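You operate a simulated robot arm through the tools that you are given. There is no shell and no other tool. Be economical: measure what you need, move in short steps, check, and stop when the job is done.

Carry out the task below with a simulated two-armed robot. There is one attempt and no reset: what you move stays moved.

## Task
Put the flush pot on the top of the press bench away on the top of the fixture bench. Put the 13 mm collet from the grey mat on the top of the store bench and the 10 mm collet on the top deck of the green cart. The order is free. Set down upright: flush pot.

Only the result counts: the job must be done as asked and must still hold three seconds after the hand-in. Knocking over, shifting, dropping, spilling or breaking anything else fails it.

## Robot
Two 7-joint arms with two-finger parallel grippers on one trunk, on a base that drives. Base frame: it is fixed to the floor where the robot stands at the start and does not move with it; the origin is under the middle of the robot, x ahead of it, y to its left, z up. Units: mm, degrees, N and s.
The left shoulder is at the start at [-2, 210, 1073], the right one opposite. Places, roughly: top deck of the green cart [1500, -2200, 700]; top of the fixture bench [-700, -1200, 900]; top of the store bench [-5100, -1900, 900]. Payload 3.91 kg a hand.
The TCP of each hand is the grasp point between the finger pads, 30 mm short of the fingertips. In the tool frame z runs along the fingers and y along their closing line. Largest opening 110 mm; finger width 20, thickness 10; the body of the gripper, 48 by 112 mm, starts 55 mm behind the TCP.
Orientation is that of the tool frame in the base frame, as a unit quaternion [w, x, y, z]. With the fingers straight down and closing along the base's y, the tool's x points along the base's -x, its y along +y and its z along -z.

## Interface
- The arms move only by the tool servo_tool. It takes "left_plan", "right_plan" or both (then of equal length, played together; a hand with none holds still); each is a list of rows, each a list of 7 numbers: the shift along the base's x, y, z in mm, then the turn, a rotation vector about the base's x, y, z in degrees, then the gripper command, from -1 (shut) to 1 (fully open), values between in proportion. In form: [[tx, ty, tz, ax, ay, az, claw], ...]. A call has 1 to 12 rows; each row shifts and turns the commanded pose from where the row before left it. Rows are played at 5 a second. More than 50 mm and 8.6 degrees between two rows, or a gripper value outside its range, and nothing of the call is played. Where a pose cannot be reached the arm comes as near as it can. A force on the tool above 40 N (or 10 N above the force at the start of the call, whichever is more), or a blocked arm, ends the call early, and 0.2 s more pass. The fingers move at their own pace (about 108 mm/s each) and stop on an object; they squeeze with about 22 N. The grip force told is the motor's: it shows also when the fingers shut on nothing. Time passes only in rows, and 0.2 s behind the last, so rows that do not move let the fingers close. It gives the time, the measured TCP pose, the force on the tool (base axes), the opening and the grip force at its end, in the units of the frame above (readings bear some noise), with the torque about the TCP (base axes, N m) and any sound that the robot's microphone picked up, and new pictures: "show" is both (left out), scene, wrist or none (wrist: the cameras of the hands that moved).
- Cameras (640 x 400 px; columns grow to the right, rows downward): "scene" is now at [5.2, -39.8, 1313.2]; the picture's right is [-0.98, -0.20, -0.04], its down [-0.05, 0.44, -0.90] and it looks along [0.20, -0.88, -0.44] (base axes); focal length 214 px, centre (320, 200). "left" rides on the left gripper at [73, -17, -103] in its tool frame; the picture's right is [0.23, 0.97, 0.00], its down [-0.76, 0.18, -0.62] and it looks along [-0.61, 0.14, 0.78] (tool axes); focal length 222 px, centre (320, 200). "right" rides on the right gripper at [72, 17, -103] in its tool frame; the picture's right is [-0.23, 0.97, 0.00], its down [-0.76, -0.18, -0.62] and it looks along [-0.61, -0.14, 0.78] (tool axes); focal length 222 px, centre (320, 200). There is no depth. A picture from a camera that has moved, and an enlarged one, comes with that camera's place and axes in the base frame and with its lens.
- move_column(by): slides the trunk up (or, below 0, down) by that many mm; the arms and the scene camera ride with it, the base frame stays. It gives what a move gives, with no picture.
- steer(legs): drives the robot by 1 to 6 legs, each [ahead, left, turn to the left] in mm, mm and degrees, along the robot's own axes; the way and the turn of a leg run together, so that a leg with both is an arc; at most 1500 mm and 180 degrees a leg. The arms and the cameras ride along, it lands a little off, and it stops where it bumps. It gives what a move gives, and a new picture of the scene camera.
- turn_head(pan, tilt): turns the head with the scene camera to pan (to the left, within 86 degrees either way) and tilt (down, from -29 to 69), counted from straight ahead of the robot. It gives what a move gives, and a new picture of the scene camera.
- inspect(camera, box): a new picture of the part [left, top, right, bottom] of that camera's present view, enlarged. It takes no simulated time.
- finish_job(): hands the job in; it is judged then, once.

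Go step by step. Nothing tells you exact positions but the pictures and the camera data: compare them with the known pose of the tool, close in by small moves and look again before you grip or let go. The budget is 165 turns and 260 pictures, counting those below and the enlarged ones. Unless the task says otherwise, let go and move clear before handing in, and close with one line.

The tools are called after "Emit:" by a JSON object that holds its "name" and its "arguments". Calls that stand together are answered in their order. servo_tool: Moves the arms, as the interface text tells. Its arguments: {"type":"object","properties":{"left_plan":{"type":"array"},"right_plan":{"type":"array"},"show":{"type":"string","enum":["both","scene","wrist","none"]}},"required":[]} The other tools are called the same way: move_column (by) slides the trunk up or down; steer (legs) drives the base; turn_head (pan, tilt) turns the head that bears the scene camera; inspect (camera, box) takes an enlarged picture of a part of a camera's view; finish_job () hands the job in.

At the start:

```text
clock: 0.0
left_position: [847.7, 71.3, 1223.9]
left_tcp_rot: [0.054, -0.066, 0.996, 0.0]
left_contact_force: [0.2, 0.5, 0.8]
left_ft_torque: [0.01, -0.02, 0.0]
left_opening: 110.0
left_finger_force: 0.0
right_position: [631.8, -539.8, 1205.8]
right_tcp_rot: [0.011, -0.067, 0.998, 0.002]
right_contact_force: [-0.5, -0.6, 0.3]
right_ft_torque: [0.03, 0.02, 0.02]
right_opening: 110.0
right_finger_force: 0.0
trunk travel left (down, up): [-500.0, 440.0]
robot x, y, heading: [-9.7, 57.2, 7.6]
head pan, tilt: [-85.9, 26.0]
```

scene: 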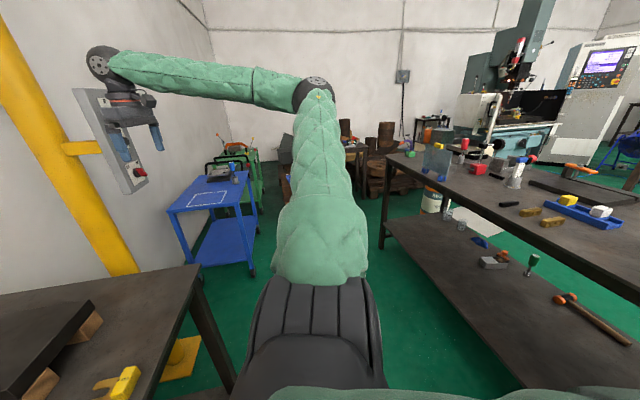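
right: 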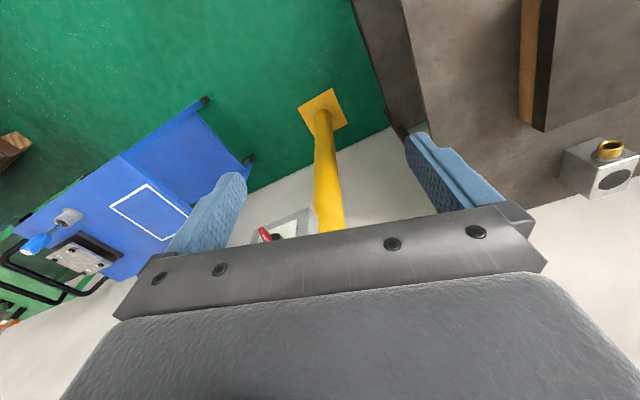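
left: 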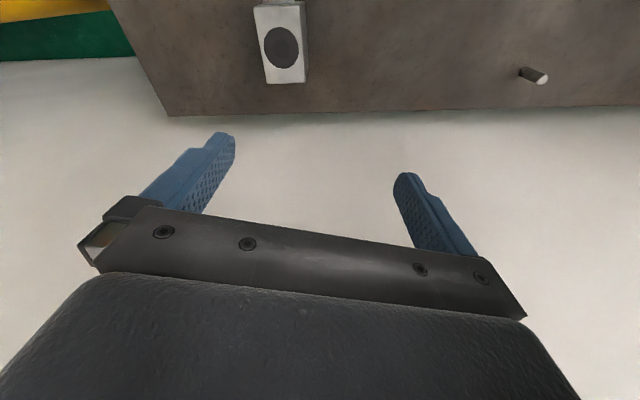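

The scene camera looks to the robot's right: a fixture-like bench on the right of the picture, a blue cart and a green cart farther off. I look around first to find the press bench, mat and collets.

Emit:
{"name": "turn_head", "arguments": {"pan": 0, "tilt": 30}}

Emit:
{"name": "turn_head", "arguments": {"pan": 80, "tilt": 25}}

Emit:
{"name": "turn_head", "arguments": {"pan": -45, "tilt": 25}}

```text
clock: 1.6
left_position: [895.4, 87.2, 1171.4]
left_tcp_rot: [0.032, -0.068, 0.997, -0.005]
left_contact_force: [0.0, -0.9, -0.2]
left_ft_torque: [0.0, -0.02, 0.0]
left_opening: 110.1
left_finger_force: 0.1
right_position: [680.9, -524.4, 1170.1]
right_tcp_rot: [-0.011, -0.068, 0.998, -0.003]
right_contact_force: [0.8, 0.0, -0.4]
right_ft_torque: [0.02, 0.0, 0.01]
right_opening: 110.0
right_finger_force: 0.1
trunk travel left (down, up): [-500.0, 440.0]
robot x, y, heading: [-10.7, 59.0, 7.6]
head pan, tilt: [0.0, 30.0]
camera scene: at [129.5, 79.5, 1290.2], right [0.13, -0.99, 0.0], down [-0.5, -0.07, -0.87], along [0.86, 0.11, -0.5], focal length 214 px, centre (320, 200)
```

scene: 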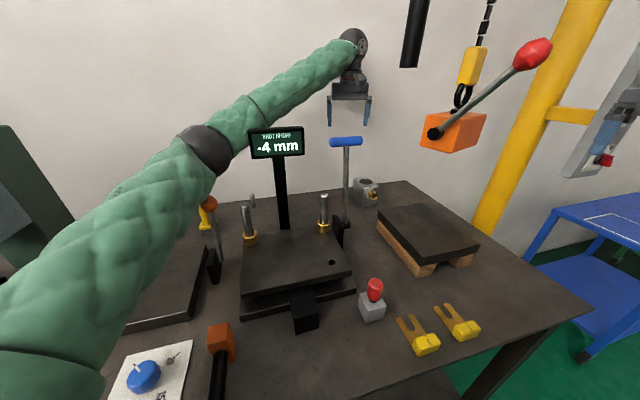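

```text
clock: 3.1
left_position: [896.1, 87.9, 1171.7]
left_tcp_rot: [0.031, -0.067, 0.997, -0.005]
left_contact_force: [0.2, 0.2, 0.0]
left_ft_torque: [-0.03, 0.0, 0.0]
left_opening: 109.9
left_finger_force: 0.1
right_position: [681.4, -525.2, 1169.6]
right_tcp_rot: [-0.011, -0.068, 0.998, -0.003]
right_contact_force: [0.6, -0.3, -0.8]
right_ft_torque: [0.03, -0.01, -0.01]
right_opening: 110.0
right_finger_force: 0.0
trunk travel left (down, up): [-500.0, 440.0]
robot x, y, heading: [-7.9, 55.9, 7.6]
head pan, tilt: [80.0, 25.0]
camera scene: at [44.2, 159.2, 1298.1], right [1.0, -0.04, 0.0], down [-0.02, -0.43, -0.9], along [0.04, 0.9, -0.43], focal length 214 px, centre (320, 200)
```

scene: 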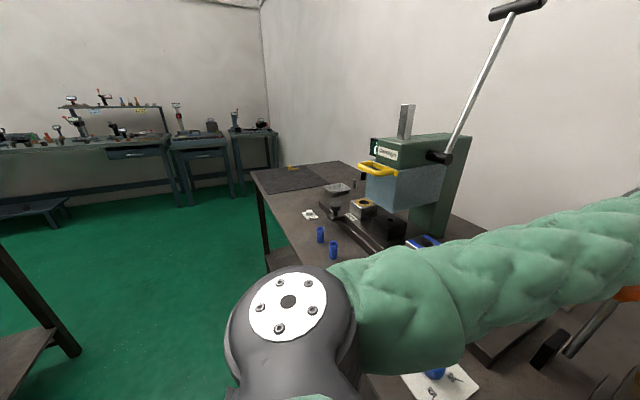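

```text
clock: 5.2
left_position: [896.1, 86.4, 1171.7]
left_tcp_rot: [0.032, -0.067, 0.997, -0.004]
left_contact_force: [-0.6, 1.1, 0.4]
left_ft_torque: [0.02, 0.0, 0.0]
left_opening: 110.2
left_finger_force: 0.1
right_position: [682.3, -523.9, 1169.5]
right_tcp_rot: [-0.012, -0.068, 0.998, -0.004]
right_contact_force: [-0.2, 0.1, 0.5]
right_ft_torque: [0.02, 0.01, 0.0]
right_opening: 110.0
right_finger_force: 0.0
trunk travel left (down, up): [-500.0, 440.0]
robot x, y, heading: [-9.7, 55.3, 7.7]
head pan, tilt: [-45.0, 25.0]
camera scene: at [113.7, 11.2, 1298.7], right [-0.61, -0.8, 0.0], down [-0.34, 0.25, -0.91], along [0.72, -0.55, -0.42], focal length 214 px, centre (320, 200)
```

scene: 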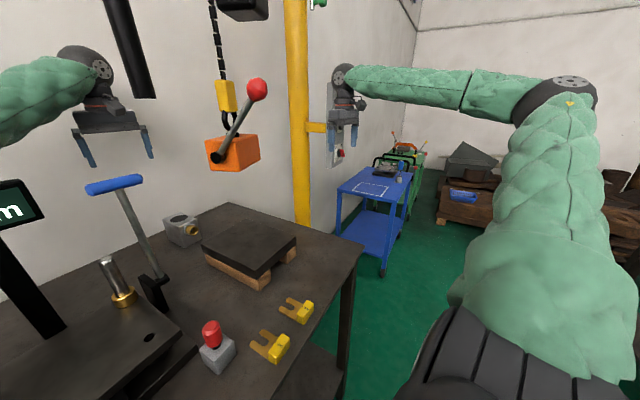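

The bench ahead carries a die set; to the left another stretch with an arbor press, small items and a dark mat. I look closer.

Emit:
{"name": "turn_head", "arguments": {"pan": 72, "tilt": 22}}

Emit:
{"name": "inspect", "arguments": {"camera": "scene", "box": [180, 120, 420, 270]}}

Emit:
{"name": "turn_head", "arguments": {"pan": 45, "tilt": 45}}

Emit:
{"name": "turn_head", "arguments": {"pan": -86, "tilt": 26}}

Emit:
{"name": "inspect", "arguments": {"camera": "scene", "box": [380, 100, 640, 260]}}

Emit:
{"name": "inspect", "arguments": {"camera": "scene", "box": [160, 110, 320, 210]}}

```text
clock: 7.1
left_position: [897.2, 87.1, 1171.2]
left_tcp_rot: [0.031, -0.067, 0.997, -0.006]
left_contact_force: [0.5, -0.6, 0.7]
left_ft_torque: [-0.01, -0.01, -0.01]
left_opening: 109.9
left_finger_force: 0.1
right_position: [682.5, -524.6, 1169.8]
right_tcp_rot: [-0.012, -0.068, 0.998, -0.003]
right_contact_force: [0.0, 0.0, -0.5]
right_ft_torque: [0.02, 0.02, -0.01]
right_opening: 110.1
right_finger_force: 0.0
trunk travel left (down, up): [-500.0, 440.0]
robot x, y, heading: [-9.3, 55.0, 8.0]
head pan, tilt: [72.0, 22.0]
camera scene: at [57.2, 158.3, 1303.0], right [0.98, -0.18, 0.0], down [-0.07, -0.37, -0.93], along [0.17, 0.91, -0.38], focal length 214 px, centre (320, 200)
```

scene: 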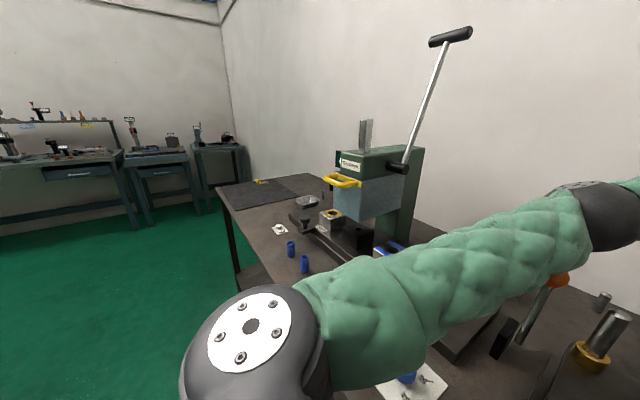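

```text
2.67 times, centred on (300, 195) of scene
camera zoom: at [57.2, 158.3, 1303.0], right [0.98, -0.18, 0.0], down [-0.07, -0.37, -0.93], along [0.17, 0.91, -0.38], focal length 572 px, centre (373, 213)
```

zoom: 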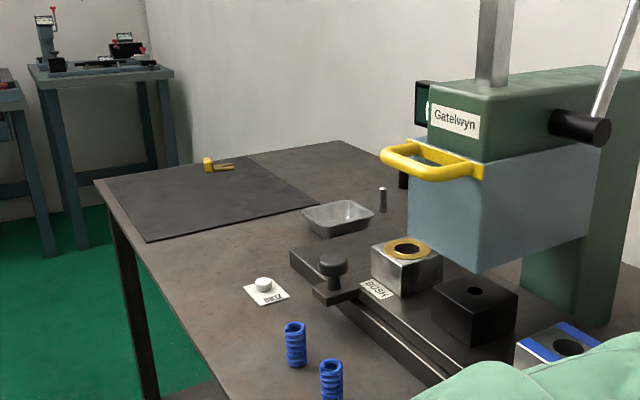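

```text
clock: 8.1
left_position: [896.6, 86.5, 1171.7]
left_tcp_rot: [0.032, -0.067, 0.997, -0.005]
left_contact_force: [-0.1, 0.7, -1.2]
left_ft_torque: [0.02, 0.01, 0.01]
left_opening: 110.1
left_finger_force: 0.2
right_position: [681.9, -523.9, 1170.2]
right_tcp_rot: [-0.011, -0.068, 0.998, -0.004]
right_contact_force: [0.4, 0.1, -0.9]
right_ft_torque: [0.01, 0.03, -0.01]
right_opening: 109.9
right_finger_force: 0.0
trunk travel left (down, up): [-500.0, 440.0]
robot x, y, heading: [-9.5, 55.9, 7.8]
head pan, tilt: [45.0, 45.0]
camera scene: at [89.8, 131.6, 1267.7], right [0.8, -0.61, 0.0], down [-0.43, -0.56, -0.71], along [0.43, 0.56, -0.71], focal length 214 px, centre (320, 200)
```

scene: 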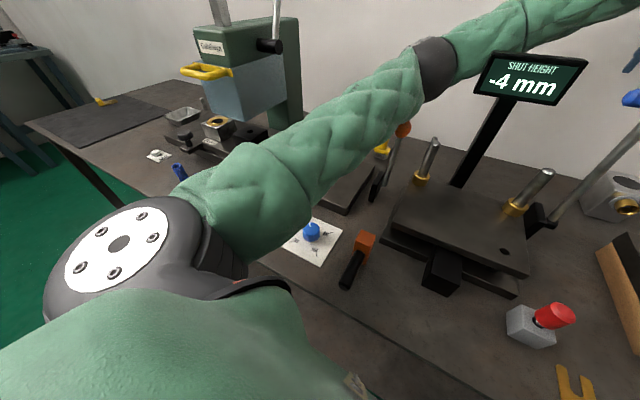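

```text
clock: 10.2
left_position: [895.5, 87.9, 1171.9]
left_tcp_rot: [0.032, -0.068, 0.997, -0.005]
left_contact_force: [0.0, 0.6, -0.6]
left_ft_torque: [-0.01, 0.03, 0.02]
left_opening: 110.1
left_finger_force: 0.1
right_position: [681.4, -524.2, 1169.2]
right_tcp_rot: [-0.011, -0.069, 0.998, -0.003]
right_contact_force: [-0.4, 0.7, -0.2]
right_ft_torque: [0.0, 0.02, 0.0]
right_opening: 110.1
right_finger_force: 0.2
trunk travel left (down, up): [-500.0, 440.0]
robot x, y, heading: [-13.7, 55.9, 7.5]
head pan, tilt: [-85.9, 26.0]
camera scene: at [59.2, -22.9, 1297.2], right [-0.98, -0.2, 0.0], down [-0.09, 0.43, -0.9], along [0.18, -0.88, -0.44], focal length 214 px, centre (320, 200)
```

scene: 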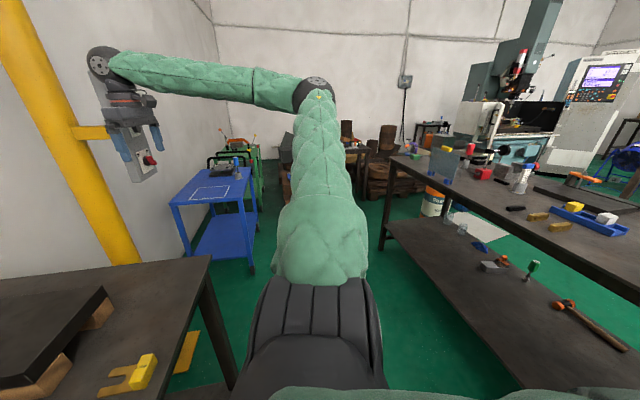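

```text
2.46 times, centred on (510, 180) of scene
camera zoom: at [59.2, -22.9, 1297.2], right [-0.98, -0.2, 0.0], down [-0.09, 0.43, -0.9], along [0.18, -0.88, -0.44], focal length 528 px, centre (-148, 249)
```

zoom: 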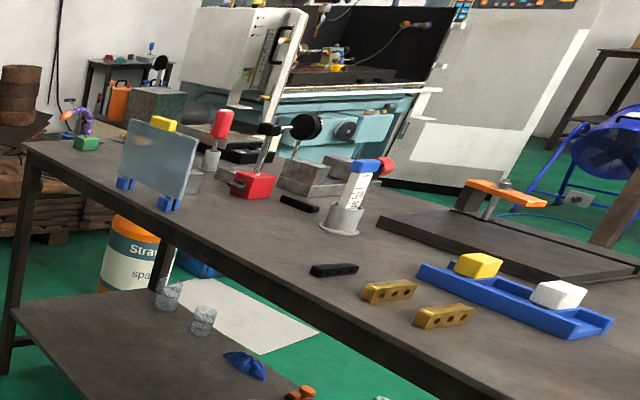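

```text
4.00 times, centred on (240, 160) of scene
camera zoom: at [59.2, -22.9, 1297.2], right [-0.98, -0.2, 0.0], down [-0.09, 0.43, -0.9], along [0.18, -0.88, -0.44], focal length 858 px, centre (640, 360)
```

zoom: 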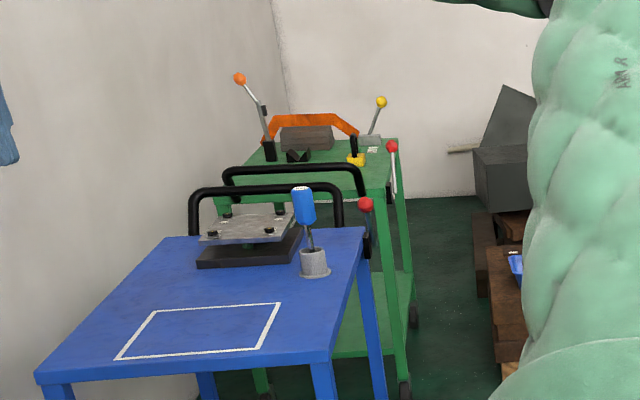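

Next I zoom on the paper on the front bench and the far benches.

Emit:
{"name": "turn_head", "arguments": {"pan": 30, "tilt": 50}}

Emit:
{"name": "inspect", "arguments": {"camera": "scene", "box": [120, 180, 400, 355]}}

Emit:
{"name": "turn_head", "arguments": {"pan": 86, "tilt": 10}}

Emit:
{"name": "inspect", "arguments": {"camera": "scene", "box": [0, 100, 320, 260]}}

```text
clock: 12.1
left_position: [896.7, 87.4, 1170.6]
left_tcp_rot: [0.031, -0.067, 0.997, -0.005]
left_contact_force: [0.1, 0.3, -0.1]
left_ft_torque: [-0.01, 0.01, 0.01]
left_opening: 109.9
left_finger_force: 0.1
right_position: [682.4, -524.5, 1169.0]
right_tcp_rot: [-0.012, -0.069, 0.998, -0.004]
right_contact_force: [0.8, -0.5, -0.2]
right_ft_torque: [0.0, 0.04, 0.0]
right_opening: 109.9
right_finger_force: 0.0
trunk travel left (down, up): [-500.0, 440.0]
robot x, y, heading: [-8.4, 61.1, 7.8]
head pan, tilt: [30.0, 50.0]
camera scene: at [101.5, 113.9, 1260.8], right [0.61, -0.79, 0.0], down [-0.61, -0.47, -0.64], along [0.51, 0.39, -0.77], focal length 214 px, centre (320, 200)
```

scene: 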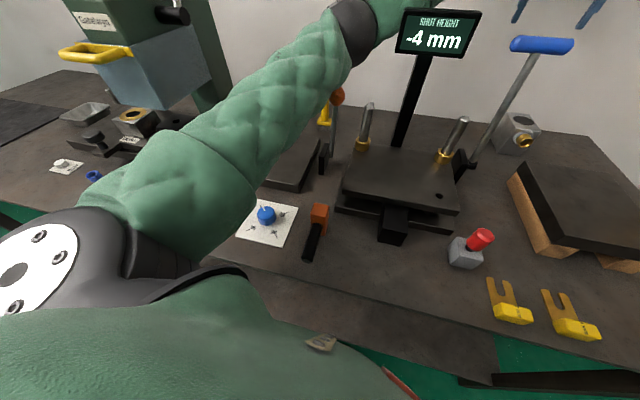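

```text
2.29 times, centred on (260, 268) of scene
camera zoom: at [101.5, 113.9, 1260.8], right [0.61, -0.79, 0.0], down [-0.61, -0.47, -0.64], along [0.51, 0.39, -0.77], focal length 490 px, centre (457, 46)
```

zoom: 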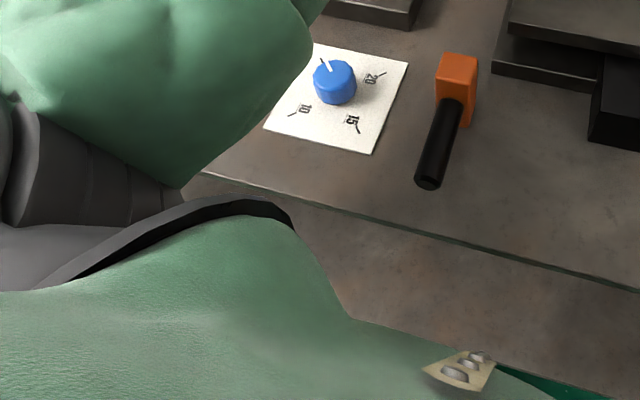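

```text
clock: 13.4
left_position: [896.6, 87.0, 1172.0]
left_tcp_rot: [0.031, -0.068, 0.997, -0.006]
left_contact_force: [0.8, 0.0, -0.7]
left_ft_torque: [-0.02, -0.02, -0.03]
left_opening: 109.8
left_finger_force: 0.1
right_position: [681.6, -523.8, 1169.7]
right_tcp_rot: [-0.012, -0.069, 0.998, -0.004]
right_contact_force: [0.5, 0.2, 0.3]
right_ft_torque: [-0.01, 0.02, -0.02]
right_opening: 110.0
right_finger_force: 0.1
trunk travel left (down, up): [-500.0, 440.0]
robot x, y, heading: [-7.5, 53.5, 7.9]
head pan, tilt: [85.9, 10.0]
camera scene: at [34.8, 159.9, 1322.4], right [1.0, 0.06, 0.0], down [0.01, -0.18, -0.98], along [-0.06, 0.98, -0.18], focal length 214 px, centre (320, 200)
```

scene: 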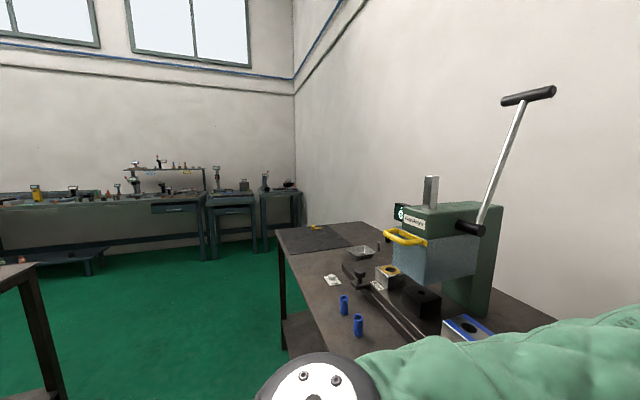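

```text
2.00 times, centred on (160, 180) of scene
camera zoom: at [34.8, 159.9, 1322.4], right [1.0, 0.06, 0.0], down [0.01, -0.18, -0.98], along [-0.06, 0.98, -0.18], focal length 429 px, centre (640, 240)
```

zoom: 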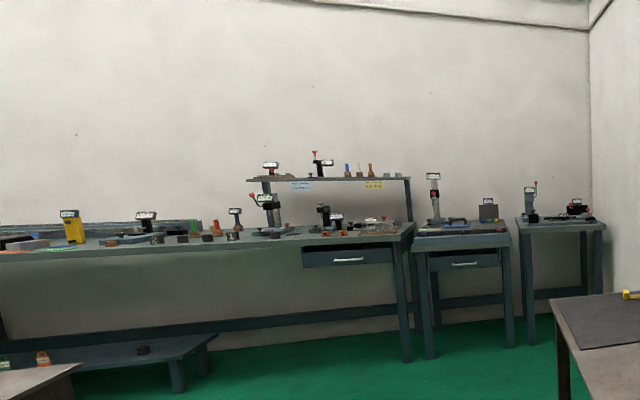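

The grey block with the brass nipple on the bench ahead may be the flush pot. I zoom on it and other candidates.

Emit:
{"name": "turn_head", "arguments": {"pan": -15, "tilt": 35}}

Emit:
{"name": "inspect", "arguments": {"camera": "scene", "box": [240, 120, 440, 245]}}

Emit:
{"name": "inspect", "arguments": {"camera": "scene", "box": [0, 120, 240, 270]}}

Emit:
{"name": "inspect", "arguments": {"camera": "left", "box": [160, 0, 640, 300]}}

```text
clock: 15.1
left_position: [896.8, 87.4, 1171.1]
left_tcp_rot: [0.032, -0.067, 0.997, -0.005]
left_contact_force: [0.3, -0.7, 0.4]
left_ft_torque: [0.01, 0.01, 0.0]
left_opening: 109.9
left_finger_force: 0.0
right_position: [681.5, -523.8, 1168.7]
right_tcp_rot: [-0.011, -0.068, 0.998, -0.003]
right_contact_force: [0.7, 0.0, -0.1]
right_ft_torque: [0.01, 0.01, 0.0]
right_opening: 109.9
right_finger_force: 0.0
trunk travel left (down, up): [-500.0, 440.0]
robot x, y, heading: [-8.5, 56.4, 7.8]
head pan, tilt: [-15.0, 35.0]
camera scene: at [127.9, 55.7, 1282.7], right [-0.13, -0.99, 0.0], down [-0.57, 0.07, -0.82], along [0.81, -0.11, -0.57], focal length 214 px, centre (320, 200)
```

scene: 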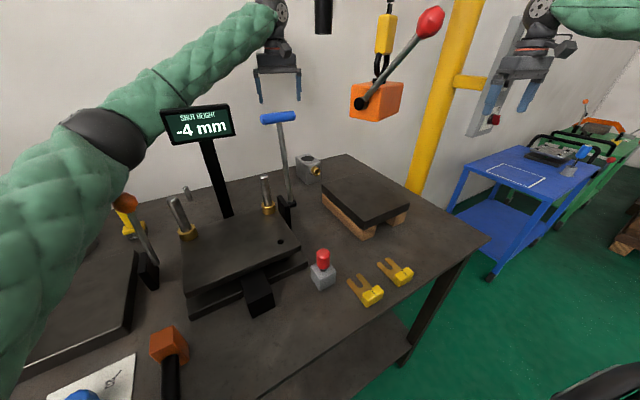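

```text
3.20 times, centred on (340, 182) of scene
camera zoom: at [127.9, 55.7, 1282.7], right [-0.13, -0.99, 0.0], down [-0.57, 0.07, -0.82], along [0.81, -0.11, -0.57], focal length 686 px, centre (256, 256)
```

zoom: 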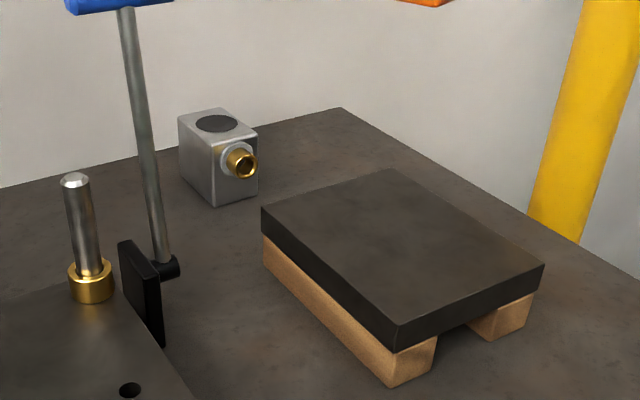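

```text
2.67 times, centred on (120, 195) of scene
camera zoom: at [127.9, 55.7, 1282.7], right [-0.13, -0.99, 0.0], down [-0.57, 0.07, -0.82], along [0.81, -0.11, -0.57], focal length 572 px, centre (853, 213)
```

zoom: 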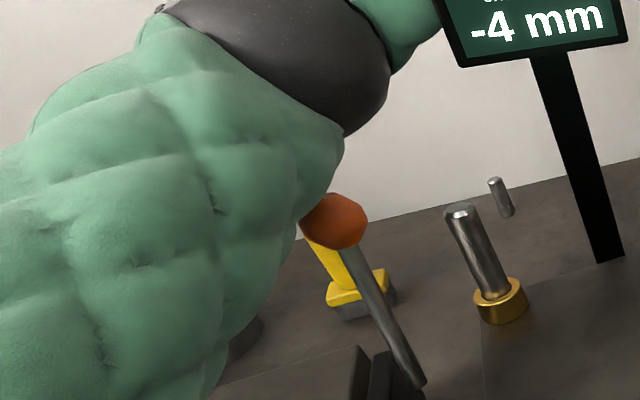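

```text
1.33 times, centred on (400, 150) of left
camera zoom: at [821.0, 59.6, 1269.9], right [-0.36, 0.93, -0.03], down [0.69, 0.28, 0.67], along [0.63, 0.22, -0.74], focal length 296 px, centre (213, 267)
```

zoom: 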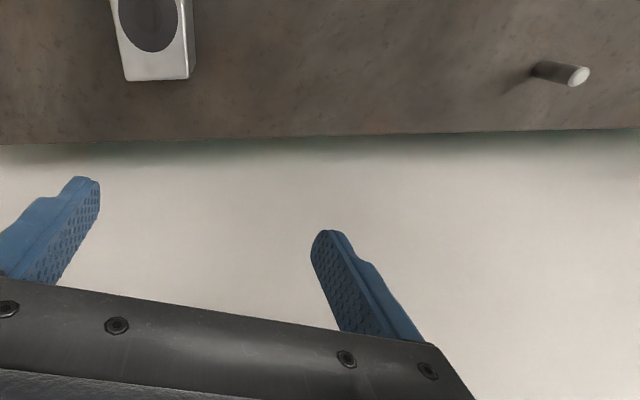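

The grey block with brass port looks like the flush pot, near (850, 5), its top at about z 960. A hoist and a T-handle hang about it, so I back off a little to get parallax and a better overview.

Emit:
{"name": "steer", "arguments": {"legs": [[-300, 0, 0]]}}

Emit:
{"name": "turn_head", "arguments": {"pan": 0, "tilt": 25}}

```text
clock: 15.9
left_position: [897.7, 90.8, 1172.8]
left_tcp_rot: [0.032, -0.072, 0.997, -0.004]
left_contact_force: [0.2, 1.5, 0.1]
left_ft_torque: [0.0, 0.03, -0.02]
left_opening: 110.2
left_finger_force: 0.0
right_position: [679.6, -526.7, 1164.8]
right_tcp_rot: [-0.013, -0.068, 0.998, -0.001]
right_contact_force: [-0.8, 0.2, -0.1]
right_ft_torque: [0.0, -0.02, 0.0]
right_opening: 110.2
right_finger_force: 0.2
trunk travel left (down, up): [-500.0, 440.0]
robot x, y, heading: [-12.4, 57.4, 7.6]
head pan, tilt: [-15.0, 35.0]
stopped in leg 1: the robot was blocked; the commanded pose is now the measured one
camera scene: at [126.9, 53.1, 1281.3], right [-0.13, -0.99, 0.0], down [-0.57, 0.07, -0.82], along [0.81, -0.11, -0.58], focal length 214 px, centre (320, 200)
```

scene: 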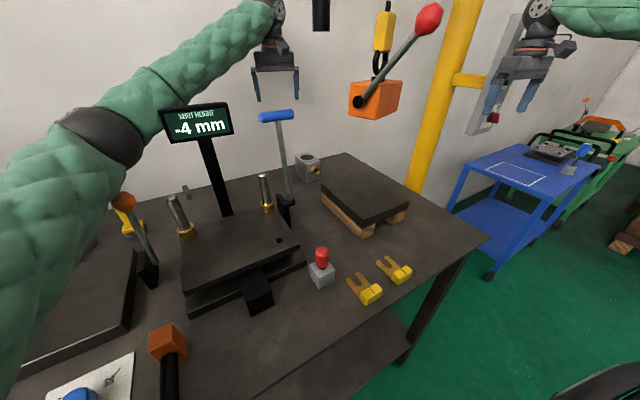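

```text
clock: 16.7
left_position: [896.9, 90.1, 1170.7]
left_tcp_rot: [0.032, -0.071, 0.997, -0.005]
left_contact_force: [1.0, 0.6, -0.2]
left_ft_torque: [0.0, -0.02, -0.02]
left_opening: 110.0
left_finger_force: 0.0
right_position: [680.2, -525.4, 1166.4]
right_tcp_rot: [-0.013, -0.067, 0.998, -0.003]
right_contact_force: [-0.4, 0.3, 0.1]
right_ft_torque: [-0.02, 0.01, 0.02]
right_opening: 109.8
right_finger_force: 0.0
trunk travel left (down, up): [-500.0, 440.0]
robot x, y, heading: [-14.5, 59.2, 7.7]
head pan, tilt: [0.0, 25.0]
camera scene: at [130.8, 77.8, 1297.6], right [0.13, -0.99, 0.0], down [-0.42, -0.06, -0.9], along [0.9, 0.12, -0.43], focal length 214 px, centre (320, 200)
```

scene: 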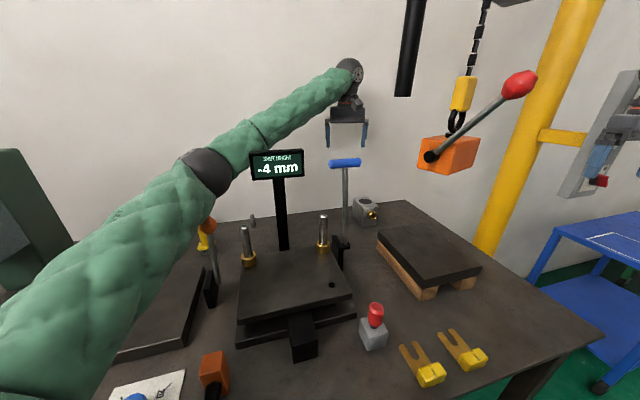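

Backing is blocked at once, so something stands close behind. I look down to both sides as far back as the head goes.

Emit:
{"name": "turn_head", "arguments": {"pan": 86, "tilt": 55}}

Emit:
{"name": "turn_head", "arguments": {"pan": -86, "tilt": 55}}

```text
clock: 18.3
left_position: [895.9, 89.8, 1172.1]
left_tcp_rot: [0.031, -0.069, 0.997, -0.005]
left_contact_force: [-0.4, -0.8, 0.6]
left_ft_torque: [0.02, 0.02, 0.03]
left_opening: 110.0
left_finger_force: 0.1
right_position: [680.1, -525.2, 1166.5]
right_tcp_rot: [-0.013, -0.068, 0.998, -0.002]
right_contact_force: [0.1, -0.3, -0.5]
right_ft_torque: [0.01, -0.04, 0.0]
right_opening: 109.9
right_finger_force: 0.0
trunk travel left (down, up): [-500.0, 440.0]
robot x, y, heading: [-10.9, 58.2, 7.6]
head pan, tilt: [85.9, 55.0]
camera scene: at [34.8, 137.8, 1253.9], right [1.0, 0.06, 0.0], down [0.05, -0.82, -0.57], along [-0.04, 0.57, -0.82], focal length 214 px, centre (320, 200)
```

scene: 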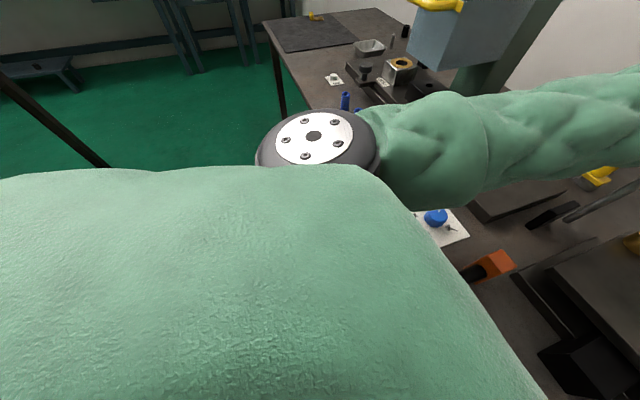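

```text
clock: 20.9
left_position: [896.5, 90.4, 1172.8]
left_tcp_rot: [0.033, -0.071, 0.997, -0.006]
left_contact_force: [0.2, 0.6, -0.4]
left_ft_torque: [0.01, 0.02, 0.01]
left_opening: 109.9
left_finger_force: 0.0
right_position: [679.0, -525.5, 1167.1]
right_tcp_rot: [-0.013, -0.067, 0.998, -0.003]
right_contact_force: [-0.5, 0.0, -0.7]
right_ft_torque: [0.03, 0.01, -0.02]
right_opening: 110.1
right_finger_force: 0.0
trunk travel left (down, up): [-500.0, 440.0]
robot x, y, heading: [-12.5, 58.9, 7.9]
head pan, tilt: [-85.9, 55.0]
camera scene: at [53.9, -4.7, 1254.3], right [-0.98, -0.2, 0.0], down [-0.17, 0.8, -0.58], along [0.11, -0.56, -0.82], focal length 214 px, centre (320, 200)
```

scene: 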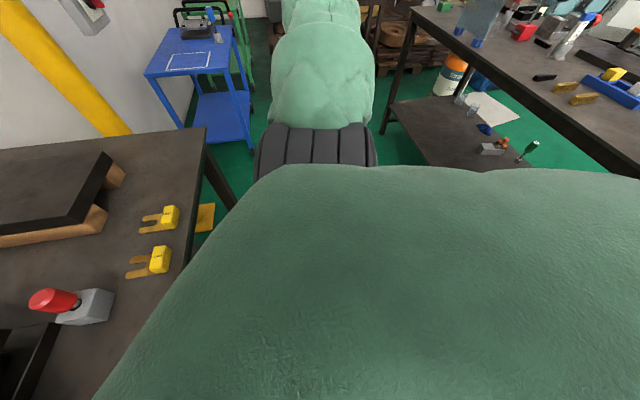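

The pot is near (850, 5); a lever handle stands at about (625, 86), a hoist hangs at about (584, -121), and my left forearm lies right against the "-4 mm" sign, which is likely what blocked me. I raise the trunk to bring the arms clear over these things.

Emit:
{"name": "move_column", "arguments": {"by": 200}}

Emit:
{"name": "turn_head", "arguments": {"pan": 0, "tilt": 40}}

Emit:
{"name": "servo_tool", "arguments": {"left_plan": [[0, 0, 0, 0, 0, 0, 1]], "right_plan": [[0, 0, 0, 0, 0, 0, 1]], "show": "wrist"}}

```text
clock: 23.0
left_position: [892.4, 85.5, 1375.9]
left_tcp_rot: [0.033, -0.07, 0.997, -0.004]
left_contact_force: [0.6, -0.3, 0.0]
left_ft_torque: [-0.01, 0.02, 0.02]
left_opening: 110.0
left_finger_force: 0.1
right_position: [677.1, -529.7, 1367.5]
right_tcp_rot: [-0.011, -0.067, 0.998, -0.001]
right_contact_force: [0.5, -0.2, 0.3]
right_ft_torque: [0.01, 0.03, -0.04]
right_opening: 109.8
right_finger_force: 0.1
trunk travel left (down, up): [-700.0, 240.0]
robot x, y, heading: [-14.0, 56.4, 7.4]
head pan, tilt: [-85.9, 55.0]
```

```text
clock: 24.6
left_position: [891.7, 84.2, 1374.8]
left_tcp_rot: [0.034, -0.07, 0.997, -0.004]
left_contact_force: [0.1, 0.4, 0.2]
left_ft_torque: [-0.02, -0.05, -0.01]
left_opening: 109.6
left_finger_force: 0.0
right_position: [675.7, -528.8, 1367.8]
right_tcp_rot: [-0.012, -0.067, 0.998, -0.001]
right_contact_force: [-0.3, 0.0, -0.8]
right_ft_torque: [-0.04, -0.02, -0.01]
right_opening: 109.9
right_finger_force: 0.0
trunk travel left (down, up): [-700.0, 240.0]
robot x, y, heading: [-15.0, 57.2, 7.9]
head pan, tilt: [0.0, 40.0]
camera scene: at [119.5, 72.9, 1475.0], right [0.13, -0.99, 0.0], down [-0.64, -0.08, -0.77], along [0.76, 0.1, -0.64], focal length 214 px, centre (320, 200)
```

scene: 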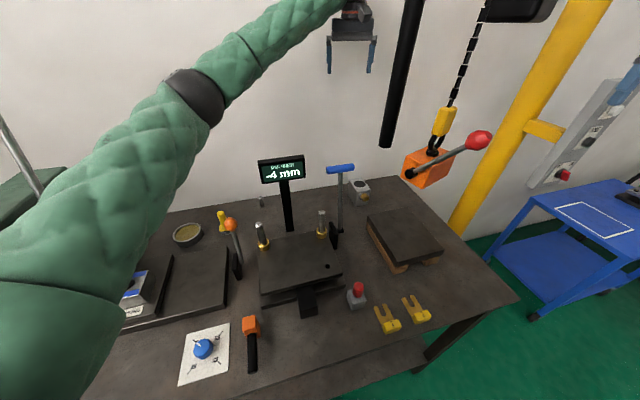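

```text
clock: 25.0
left_position: [892.0, 85.2, 1375.3]
left_tcp_rot: [0.034, -0.071, 0.997, -0.004]
left_contact_force: [-0.4, 0.2, -0.2]
left_ft_torque: [0.03, 0.01, -0.01]
left_opening: 110.2
left_finger_force: 0.0
right_position: [675.9, -528.6, 1367.6]
right_tcp_rot: [-0.011, -0.067, 0.998, 0.0]
right_contact_force: [0.2, 0.7, -0.5]
right_ft_torque: [-0.03, -0.01, 0.0]
right_opening: 110.1
right_finger_force: 0.0
trunk travel left (down, up): [-700.0, 240.0]
robot x, y, heading: [-14.0, 55.9, 7.6]
head pan, tilt: [0.0, 40.0]
camera right: at [604.2, -522.0, 1473.2], right [0.09, 1.0, -0.01], down [0.79, -0.07, 0.61], along [0.6, -0.06, -0.8], focal length 222 px, centre (320, 200)
camera left: at [816.3, 57.7, 1474.1], right [-0.36, 0.93, -0.03], down [0.68, 0.29, 0.67], along [0.63, 0.22, -0.74], focal length 222 px, centre (320, 200)
```

right: 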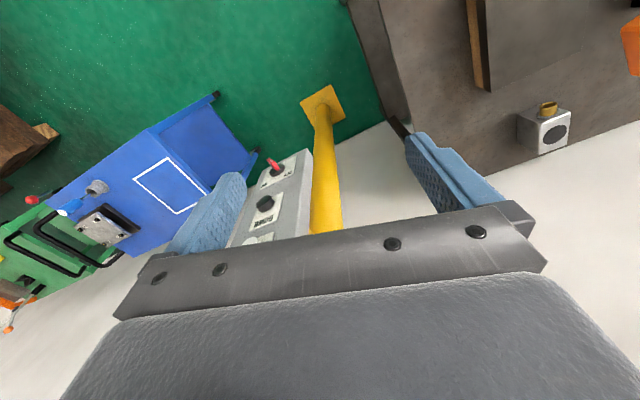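
left: 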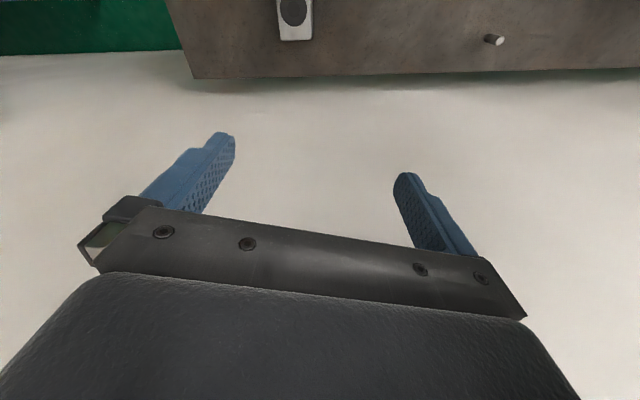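

There is also a round dish on the bench, so I zoom in before deciding which item is the flush pot.

Emit:
{"name": "inspect", "arguments": {"camera": "scene", "box": [100, 180, 300, 305]}}

Emit:
{"name": "inspect", "arguments": {"camera": "scene", "box": [310, 150, 470, 250]}}

Emit:
{"name": "turn_head", "arguments": {"pan": 60, "tilt": 35}}

```text
3.20 times, centred on (200, 242) of scene
camera zoom: at [119.5, 73.0, 1475.0], right [0.13, -0.99, 0.0], down [-0.64, -0.09, -0.77], along [0.76, 0.1, -0.64], focal length 686 px, centre (704, 64)
```

zoom: 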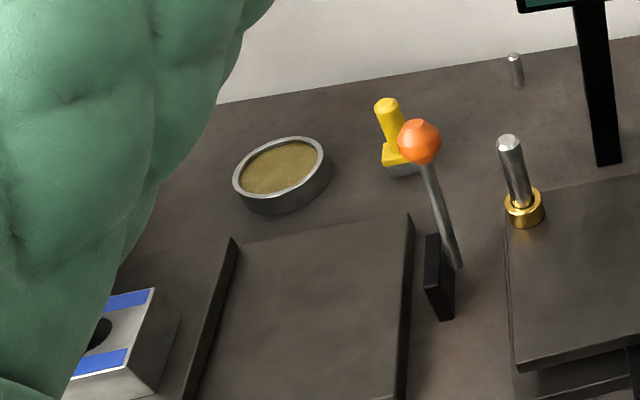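

```text
4.00 times, centred on (390, 200) of scene
camera zoom: at [119.5, 73.0, 1475.0], right [0.13, -0.99, 0.0], down [-0.64, -0.09, -0.77], along [0.76, 0.1, -0.64], focal length 858 px, centre (40, 200)
```

zoom: 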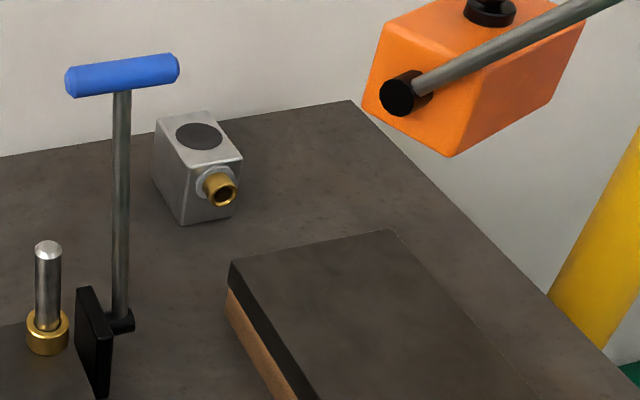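

```text
clock: 26.3
left_position: [891.6, 84.5, 1376.5]
left_tcp_rot: [0.034, -0.07, 0.997, -0.004]
left_contact_force: [-0.3, 0.6, 0.5]
left_ft_torque: [-0.02, -0.02, 0.02]
left_opening: 109.7
left_finger_force: 0.1
right_position: [676.4, -528.7, 1367.9]
right_tcp_rot: [-0.012, -0.068, 0.998, 0.0]
right_contact_force: [0.8, 0.1, 0.1]
right_ft_torque: [-0.04, -0.02, 0.01]
right_opening: 110.0
right_finger_force: 0.0
trunk travel left (down, up): [-700.0, 240.0]
robot x, y, heading: [-14.7, 56.3, 7.9]
head pan, tilt: [60.0, 35.0]
camera scene: at [68.9, 143.1, 1482.6], right [0.92, -0.38, 0.0], down [-0.22, -0.53, -0.82], along [0.31, 0.76, -0.57], focal length 214 px, centre (320, 200)
```

scene: 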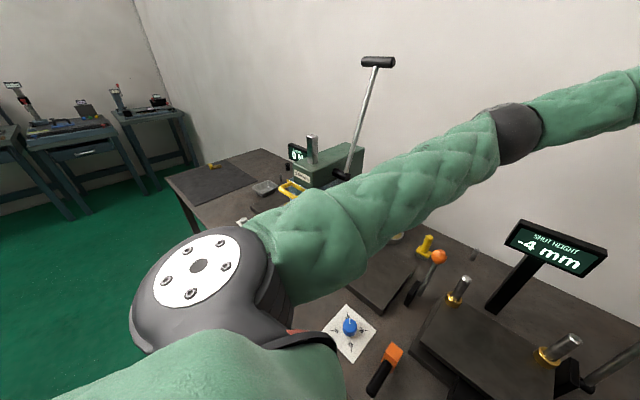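

The grey block with the brass port is taken as the flush pot (at (850, 6), top about 963, port facing the robot). I bring the left hand above it, straightening and turning it to close across the port axis.

Emit:
{"name": "servo_tool", "arguments": {"left_plan": [[-8, -16, -40, 0, 3.9, 0, 1], [-8, -16, -40, 0, 0, 5, 1], [-8, -16, -40, 0, 0, 5, 1], [-8, -16, -40, 0, 0, 4, 1], [-10, -16, -40, 0, 0, 0, 1], [0, 0, 0, 0, 0, 0, 1]]}}

```text
clock: 27.9
left_position: [859.5, 33.0, 1235.5]
left_tcp_rot: [0.034, -0.207, 0.978, -0.009]
left_contact_force: [0.4, 0.1, -0.5]
left_ft_torque: [-0.01, 0.02, 0.01]
left_opening: 110.1
left_finger_force: 0.2
right_position: [683.0, -521.5, 1369.2]
right_tcp_rot: [-0.008, -0.073, 0.997, -0.001]
right_contact_force: [0.3, -0.2, 0.4]
right_ft_torque: [0.07, 0.02, 0.01]
right_opening: 110.2
right_finger_force: 0.1
trunk travel left (down, up): [-700.0, 240.0]
robot x, y, heading: [-9.3, 52.8, 8.7]
head pan, tilt: [60.0, 35.0]
stopped in row 6 (left hand): the arm was blocked; the commanded pose is now the measured one
camera scene: at [66.4, 143.9, 1482.8], right [0.93, -0.37, 0.0], down [-0.21, -0.53, -0.82], along [0.3, 0.76, -0.57], focal length 214 px, centre (320, 200)
camera left: at [793.3, -13.1, 1332.8], right [-0.6, 0.8, -0.04], down [0.58, 0.47, 0.66], along [0.55, 0.37, -0.75], focal length 222 px, centre (320, 200)
```

scene: 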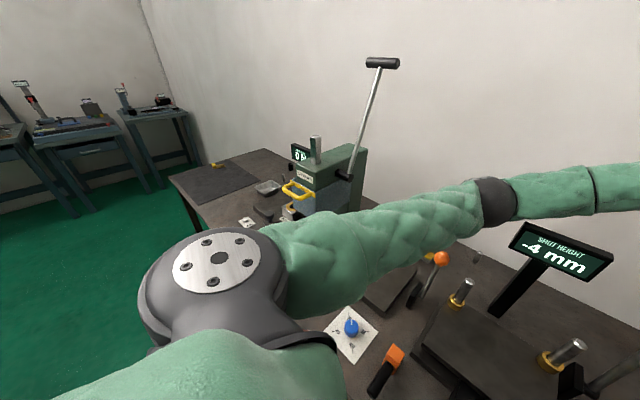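
left: 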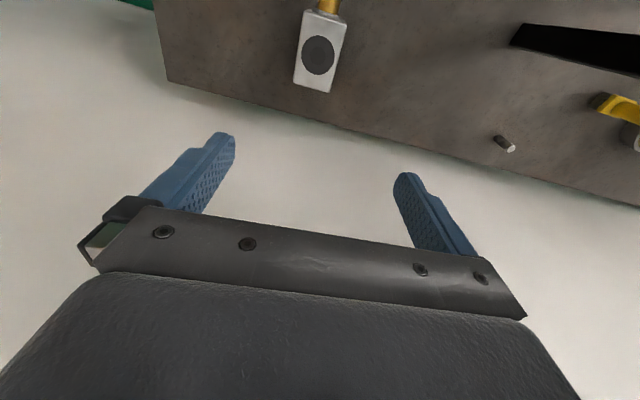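

The arm got blocked by something on the way down. I look ahead to find out what it touches before going on.

Emit:
{"name": "turn_head", "arguments": {"pan": 5, "tilt": 15}}

Emit:
{"name": "turn_head", "arguments": {"pan": -30, "tilt": 20}}

```text
clock: 29.2
left_position: [856.7, 30.5, 1234.1]
left_tcp_rot: [0.034, -0.204, 0.978, -0.009]
left_contact_force: [0.3, 0.5, 0.0]
left_ft_torque: [0.02, 0.01, 0.0]
left_opening: 109.8
left_finger_force: 0.1
right_position: [681.2, -516.9, 1374.3]
right_tcp_rot: [-0.009, -0.073, 0.997, -0.003]
right_contact_force: [-0.5, -0.2, 0.1]
right_ft_torque: [-0.01, -0.03, 0.01]
right_opening: 110.0
right_finger_force: 0.1
trunk travel left (down, up): [-700.0, 240.0]
robot x, y, heading: [-8.6, 57.3, 8.0]
head pan, tilt: [5.0, 15.0]
camera scene: at [123.7, 89.3, 1516.2], right [0.23, -0.97, 0.01], down [-0.25, -0.06, -0.97], along [0.94, 0.22, -0.26], focal length 214 px, centre (320, 200)
```

scene: 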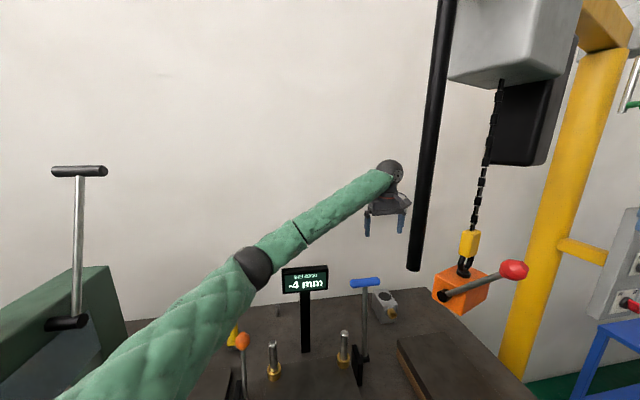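

```text
clock: 30.2
left_position: [856.3, 29.9, 1234.4]
left_tcp_rot: [0.035, -0.204, 0.978, -0.01]
left_contact_force: [-0.4, 0.1, -0.2]
left_ft_torque: [0.01, -0.02, 0.0]
left_opening: 110.0
left_finger_force: 0.1
right_position: [680.2, -517.6, 1375.1]
right_tcp_rot: [-0.009, -0.073, 0.997, -0.003]
right_contact_force: [0.0, -0.1, 0.1]
right_ft_torque: [0.03, 0.0, -0.02]
right_opening: 109.9
right_finger_force: 0.0
trunk travel left (down, up): [-700.0, 240.0]
robot x, y, heading: [-9.8, 56.6, 8.3]
head pan, tilt: [-30.0, 20.0]
camera scene: at [119.1, 33.5, 1508.2], right [-0.37, -0.93, 0.0], down [-0.31, 0.12, -0.94], along [0.87, -0.35, -0.34], focal length 214 px, centre (320, 200)
```

scene: 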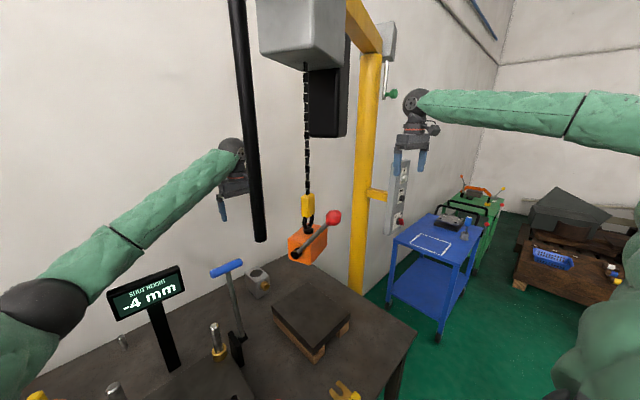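

The left forearm/elbow hangs down onto the sign; higher shoulders will lift it over sign and T-handle. I first pull the right hand back and down a bit, then raise the trunk further.

Emit:
{"name": "servo_tool", "arguments": {"right_plan": [[-40, 0, -40, 0, 0, 0, 1], [-40, 0, -40, 0, 0, 0, 1], [-40, 0, -40, 0, 0, 0, 1], [-40, 0, -40, 0, 0, 0, 1], [-40, 0, -40, 0, 0, 0, 1]], "left_plan": [[0, 0, 15, 0, 0, 0, 1], [0, 0, 15, 0, 0, 0, 1], [0, 0, 0, 0, 0, 0, 1], [0, 0, 0, 0, 0, 0, 1], [0, 0, 0, 0, 0, 0, 1]], "show": "none"}}

Emit:
{"name": "move_column", "arguments": {"by": 235}}

Emit:
{"name": "turn_head", "arguments": {"pan": 5, "tilt": 35}}

```text
refused: row 1 steps farther than a row can; nothing moved
```

```text
clock: 32.6
left_position: [861.4, 21.9, 1452.3]
left_tcp_rot: [0.024, -0.202, 0.979, -0.007]
left_contact_force: [-0.5, -0.3, -0.1]
left_ft_torque: [0.0, -0.02, 0.01]
left_opening: 110.3
left_finger_force: 0.1
right_position: [686.5, -524.2, 1604.1]
right_tcp_rot: [-0.012, -0.072, 0.997, -0.001]
right_contact_force: [-0.2, 0.7, 0.0]
right_ft_torque: [0.0, 0.01, -0.01]
right_opening: 109.9
right_finger_force: 0.1
trunk travel left (down, up): [-935.0, 5.0]
robot x, y, heading: [-10.1, 53.0, 8.3]
head pan, tilt: [-30.0, 20.0]
```

```text
clock: 33.7
left_position: [861.7, 22.7, 1452.5]
left_tcp_rot: [0.024, -0.202, 0.979, -0.007]
left_contact_force: [-0.1, 0.0, 0.6]
left_ft_torque: [0.01, 0.05, 0.0]
left_opening: 110.1
left_finger_force: 0.1
right_position: [685.4, -523.0, 1602.9]
right_tcp_rot: [-0.012, -0.073, 0.997, 0.0]
right_contact_force: [0.6, -0.3, 1.0]
right_ft_torque: [0.03, 0.01, -0.01]
right_opening: 110.0
right_finger_force: 0.1
trunk travel left (down, up): [-935.0, 5.0]
robot x, y, heading: [-10.1, 59.0, 8.3]
head pan, tilt: [5.0, 35.0]
camera scene: at [125.5, 81.8, 1717.6], right [0.23, -0.97, 0.0], down [-0.56, -0.13, -0.82], along [0.8, 0.19, -0.57], focal length 214 px, centre (320, 200)
```

scene: 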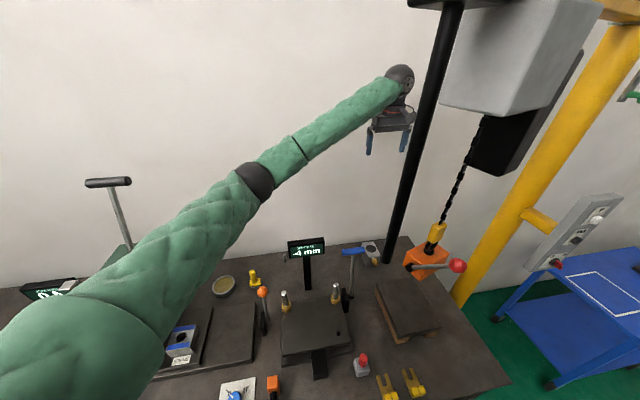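

The arm is well clear above now. I lower the hand over the pot in steps and check.

Emit:
{"name": "servo_tool", "arguments": {"left_plan": [[-4, -5, -45, 0, 2.8, 0, 1], [-4, -5, -45, 0, 0, 0, 1], [-3, -6, -45, 0, 0, 0, 1], [0, 0, -45, 0, 0, 0, 1], [0, 0, -45, 0, 0, 0, 1]]}}

```text
clock: 34.9
left_position: [851.9, 5.8, 1226.5]
left_tcp_rot: [0.0, -0.203, 0.979, -0.001]
left_contact_force: [0.5, -0.9, 0.5]
left_ft_torque: [-0.01, 0.03, -0.02]
left_opening: 110.3
left_finger_force: 0.0
right_position: [687.5, -521.6, 1602.6]
right_tcp_rot: [-0.011, -0.072, 0.997, -0.001]
right_contact_force: [0.0, -0.6, 0.1]
right_ft_torque: [0.0, 0.02, -0.01]
right_opening: 110.1
right_finger_force: 0.1
trunk travel left (down, up): [-935.0, 5.0]
robot x, y, heading: [-6.0, 55.7, 8.4]
head pan, tilt: [5.0, 35.0]
camera scene: at [126.5, 81.7, 1717.6], right [0.23, -0.97, 0.0], down [-0.56, -0.13, -0.82], along [0.8, 0.19, -0.57], focal length 214 px, centre (320, 200)
camera left: at [791.9, -38.9, 1329.0], right [-0.59, 0.8, 0.0], down [0.63, 0.47, 0.62], along [0.5, 0.37, -0.78], focal length 222 px, centre (320, 200)
```

scene: 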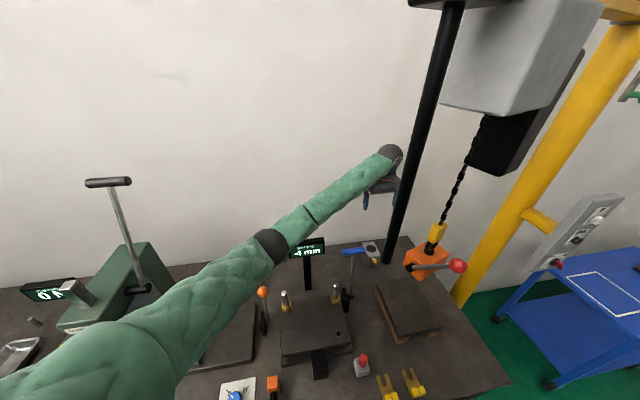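
left: 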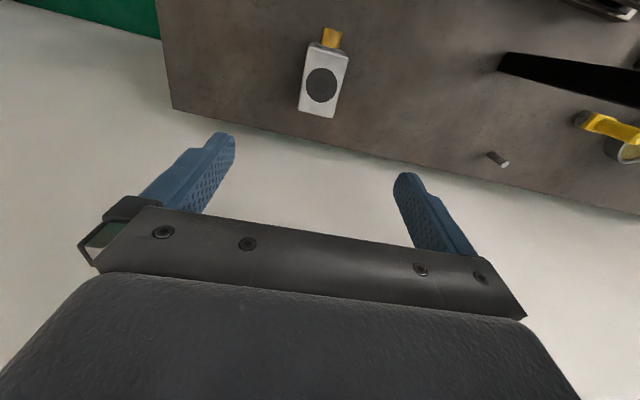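

The pot is right below (848, 6) and my closing axis matches. To keep the forearm above the T-handle I tilt the hand 12° backward (about the closing axis) and lower partway.

Emit:
{"name": "servo_tool", "arguments": {"left_plan": [[0, 0, -20, -2.3, 5.5, 0, 1], [0, 0, -20, -2.3, 5.5, 0, 1], [0, 0, -40, 0, 0, 0, 1], [0, 0, -40, 0, 0, 0, 1], [0, 0, 0, 0, 0, 0, 1]]}}

Emit:
{"name": "inspect", "arguments": {"camera": "scene", "box": [220, 140, 460, 290]}}

```text
clock: 36.3
left_position: [854.8, 10.5, 1165.2]
left_tcp_rot: [-0.066, -0.202, 0.977, -0.03]
left_contact_force: [-0.4, 0.2, 0.5]
left_ft_torque: [0.01, 0.0, -0.01]
left_opening: 109.9
left_finger_force: 0.0
right_position: [667.1, -523.9, 1610.2]
right_tcp_rot: [-0.004, -0.073, 0.997, -0.001]
right_contact_force: [-0.6, 1.1, -0.7]
right_ft_torque: [0.02, -0.02, 0.0]
right_opening: 110.0
right_finger_force: 0.0
trunk travel left (down, up): [-935.0, 5.0]
robot x, y, heading: [-6.2, 50.4, 8.2]
head pan, tilt: [5.0, 35.0]
stopped in row 5 (left hand): the arm was blocked; the commanded pose is now the measured one
camera scene: at [103.1, 80.0, 1718.8], right [0.23, -0.97, 0.0], down [-0.55, -0.13, -0.83], along [0.8, 0.19, -0.56], focal length 214 px, centre (320, 200)
camera left: at [807.3, -27.0, 1276.7], right [-0.59, 0.8, 0.0], down [0.7, 0.51, 0.5], along [0.4, 0.3, -0.86], focal length 222 px, centre (320, 200)
```

scene: 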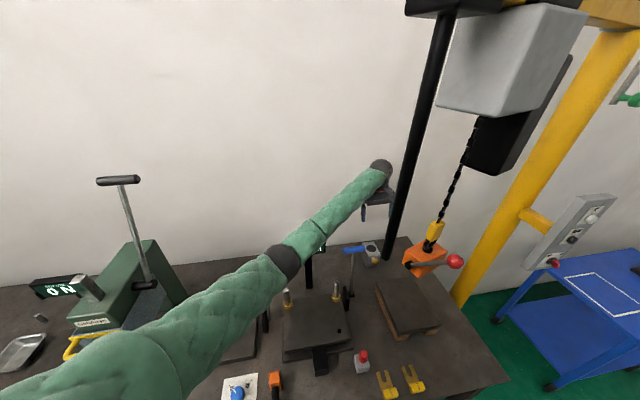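
left: 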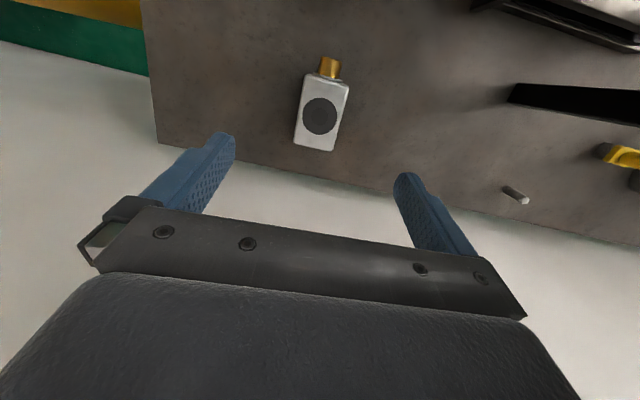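

```text
2.67 times, centred on (340, 215) of scene
camera zoom: at [103.1, 80.0, 1718.8], right [0.23, -0.97, 0.0], down [-0.55, -0.13, -0.83], along [0.8, 0.19, -0.56], focal length 572 px, centre (267, 160)
```

zoom: 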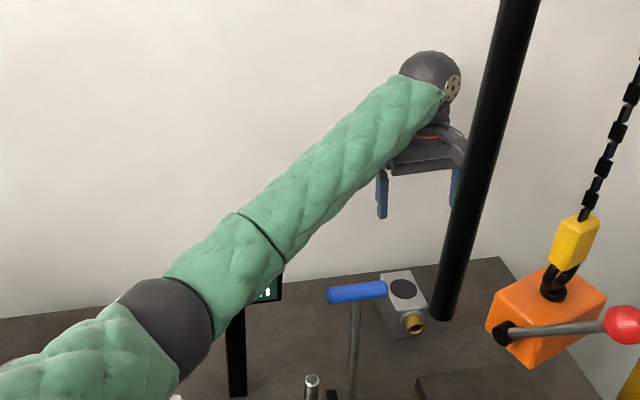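

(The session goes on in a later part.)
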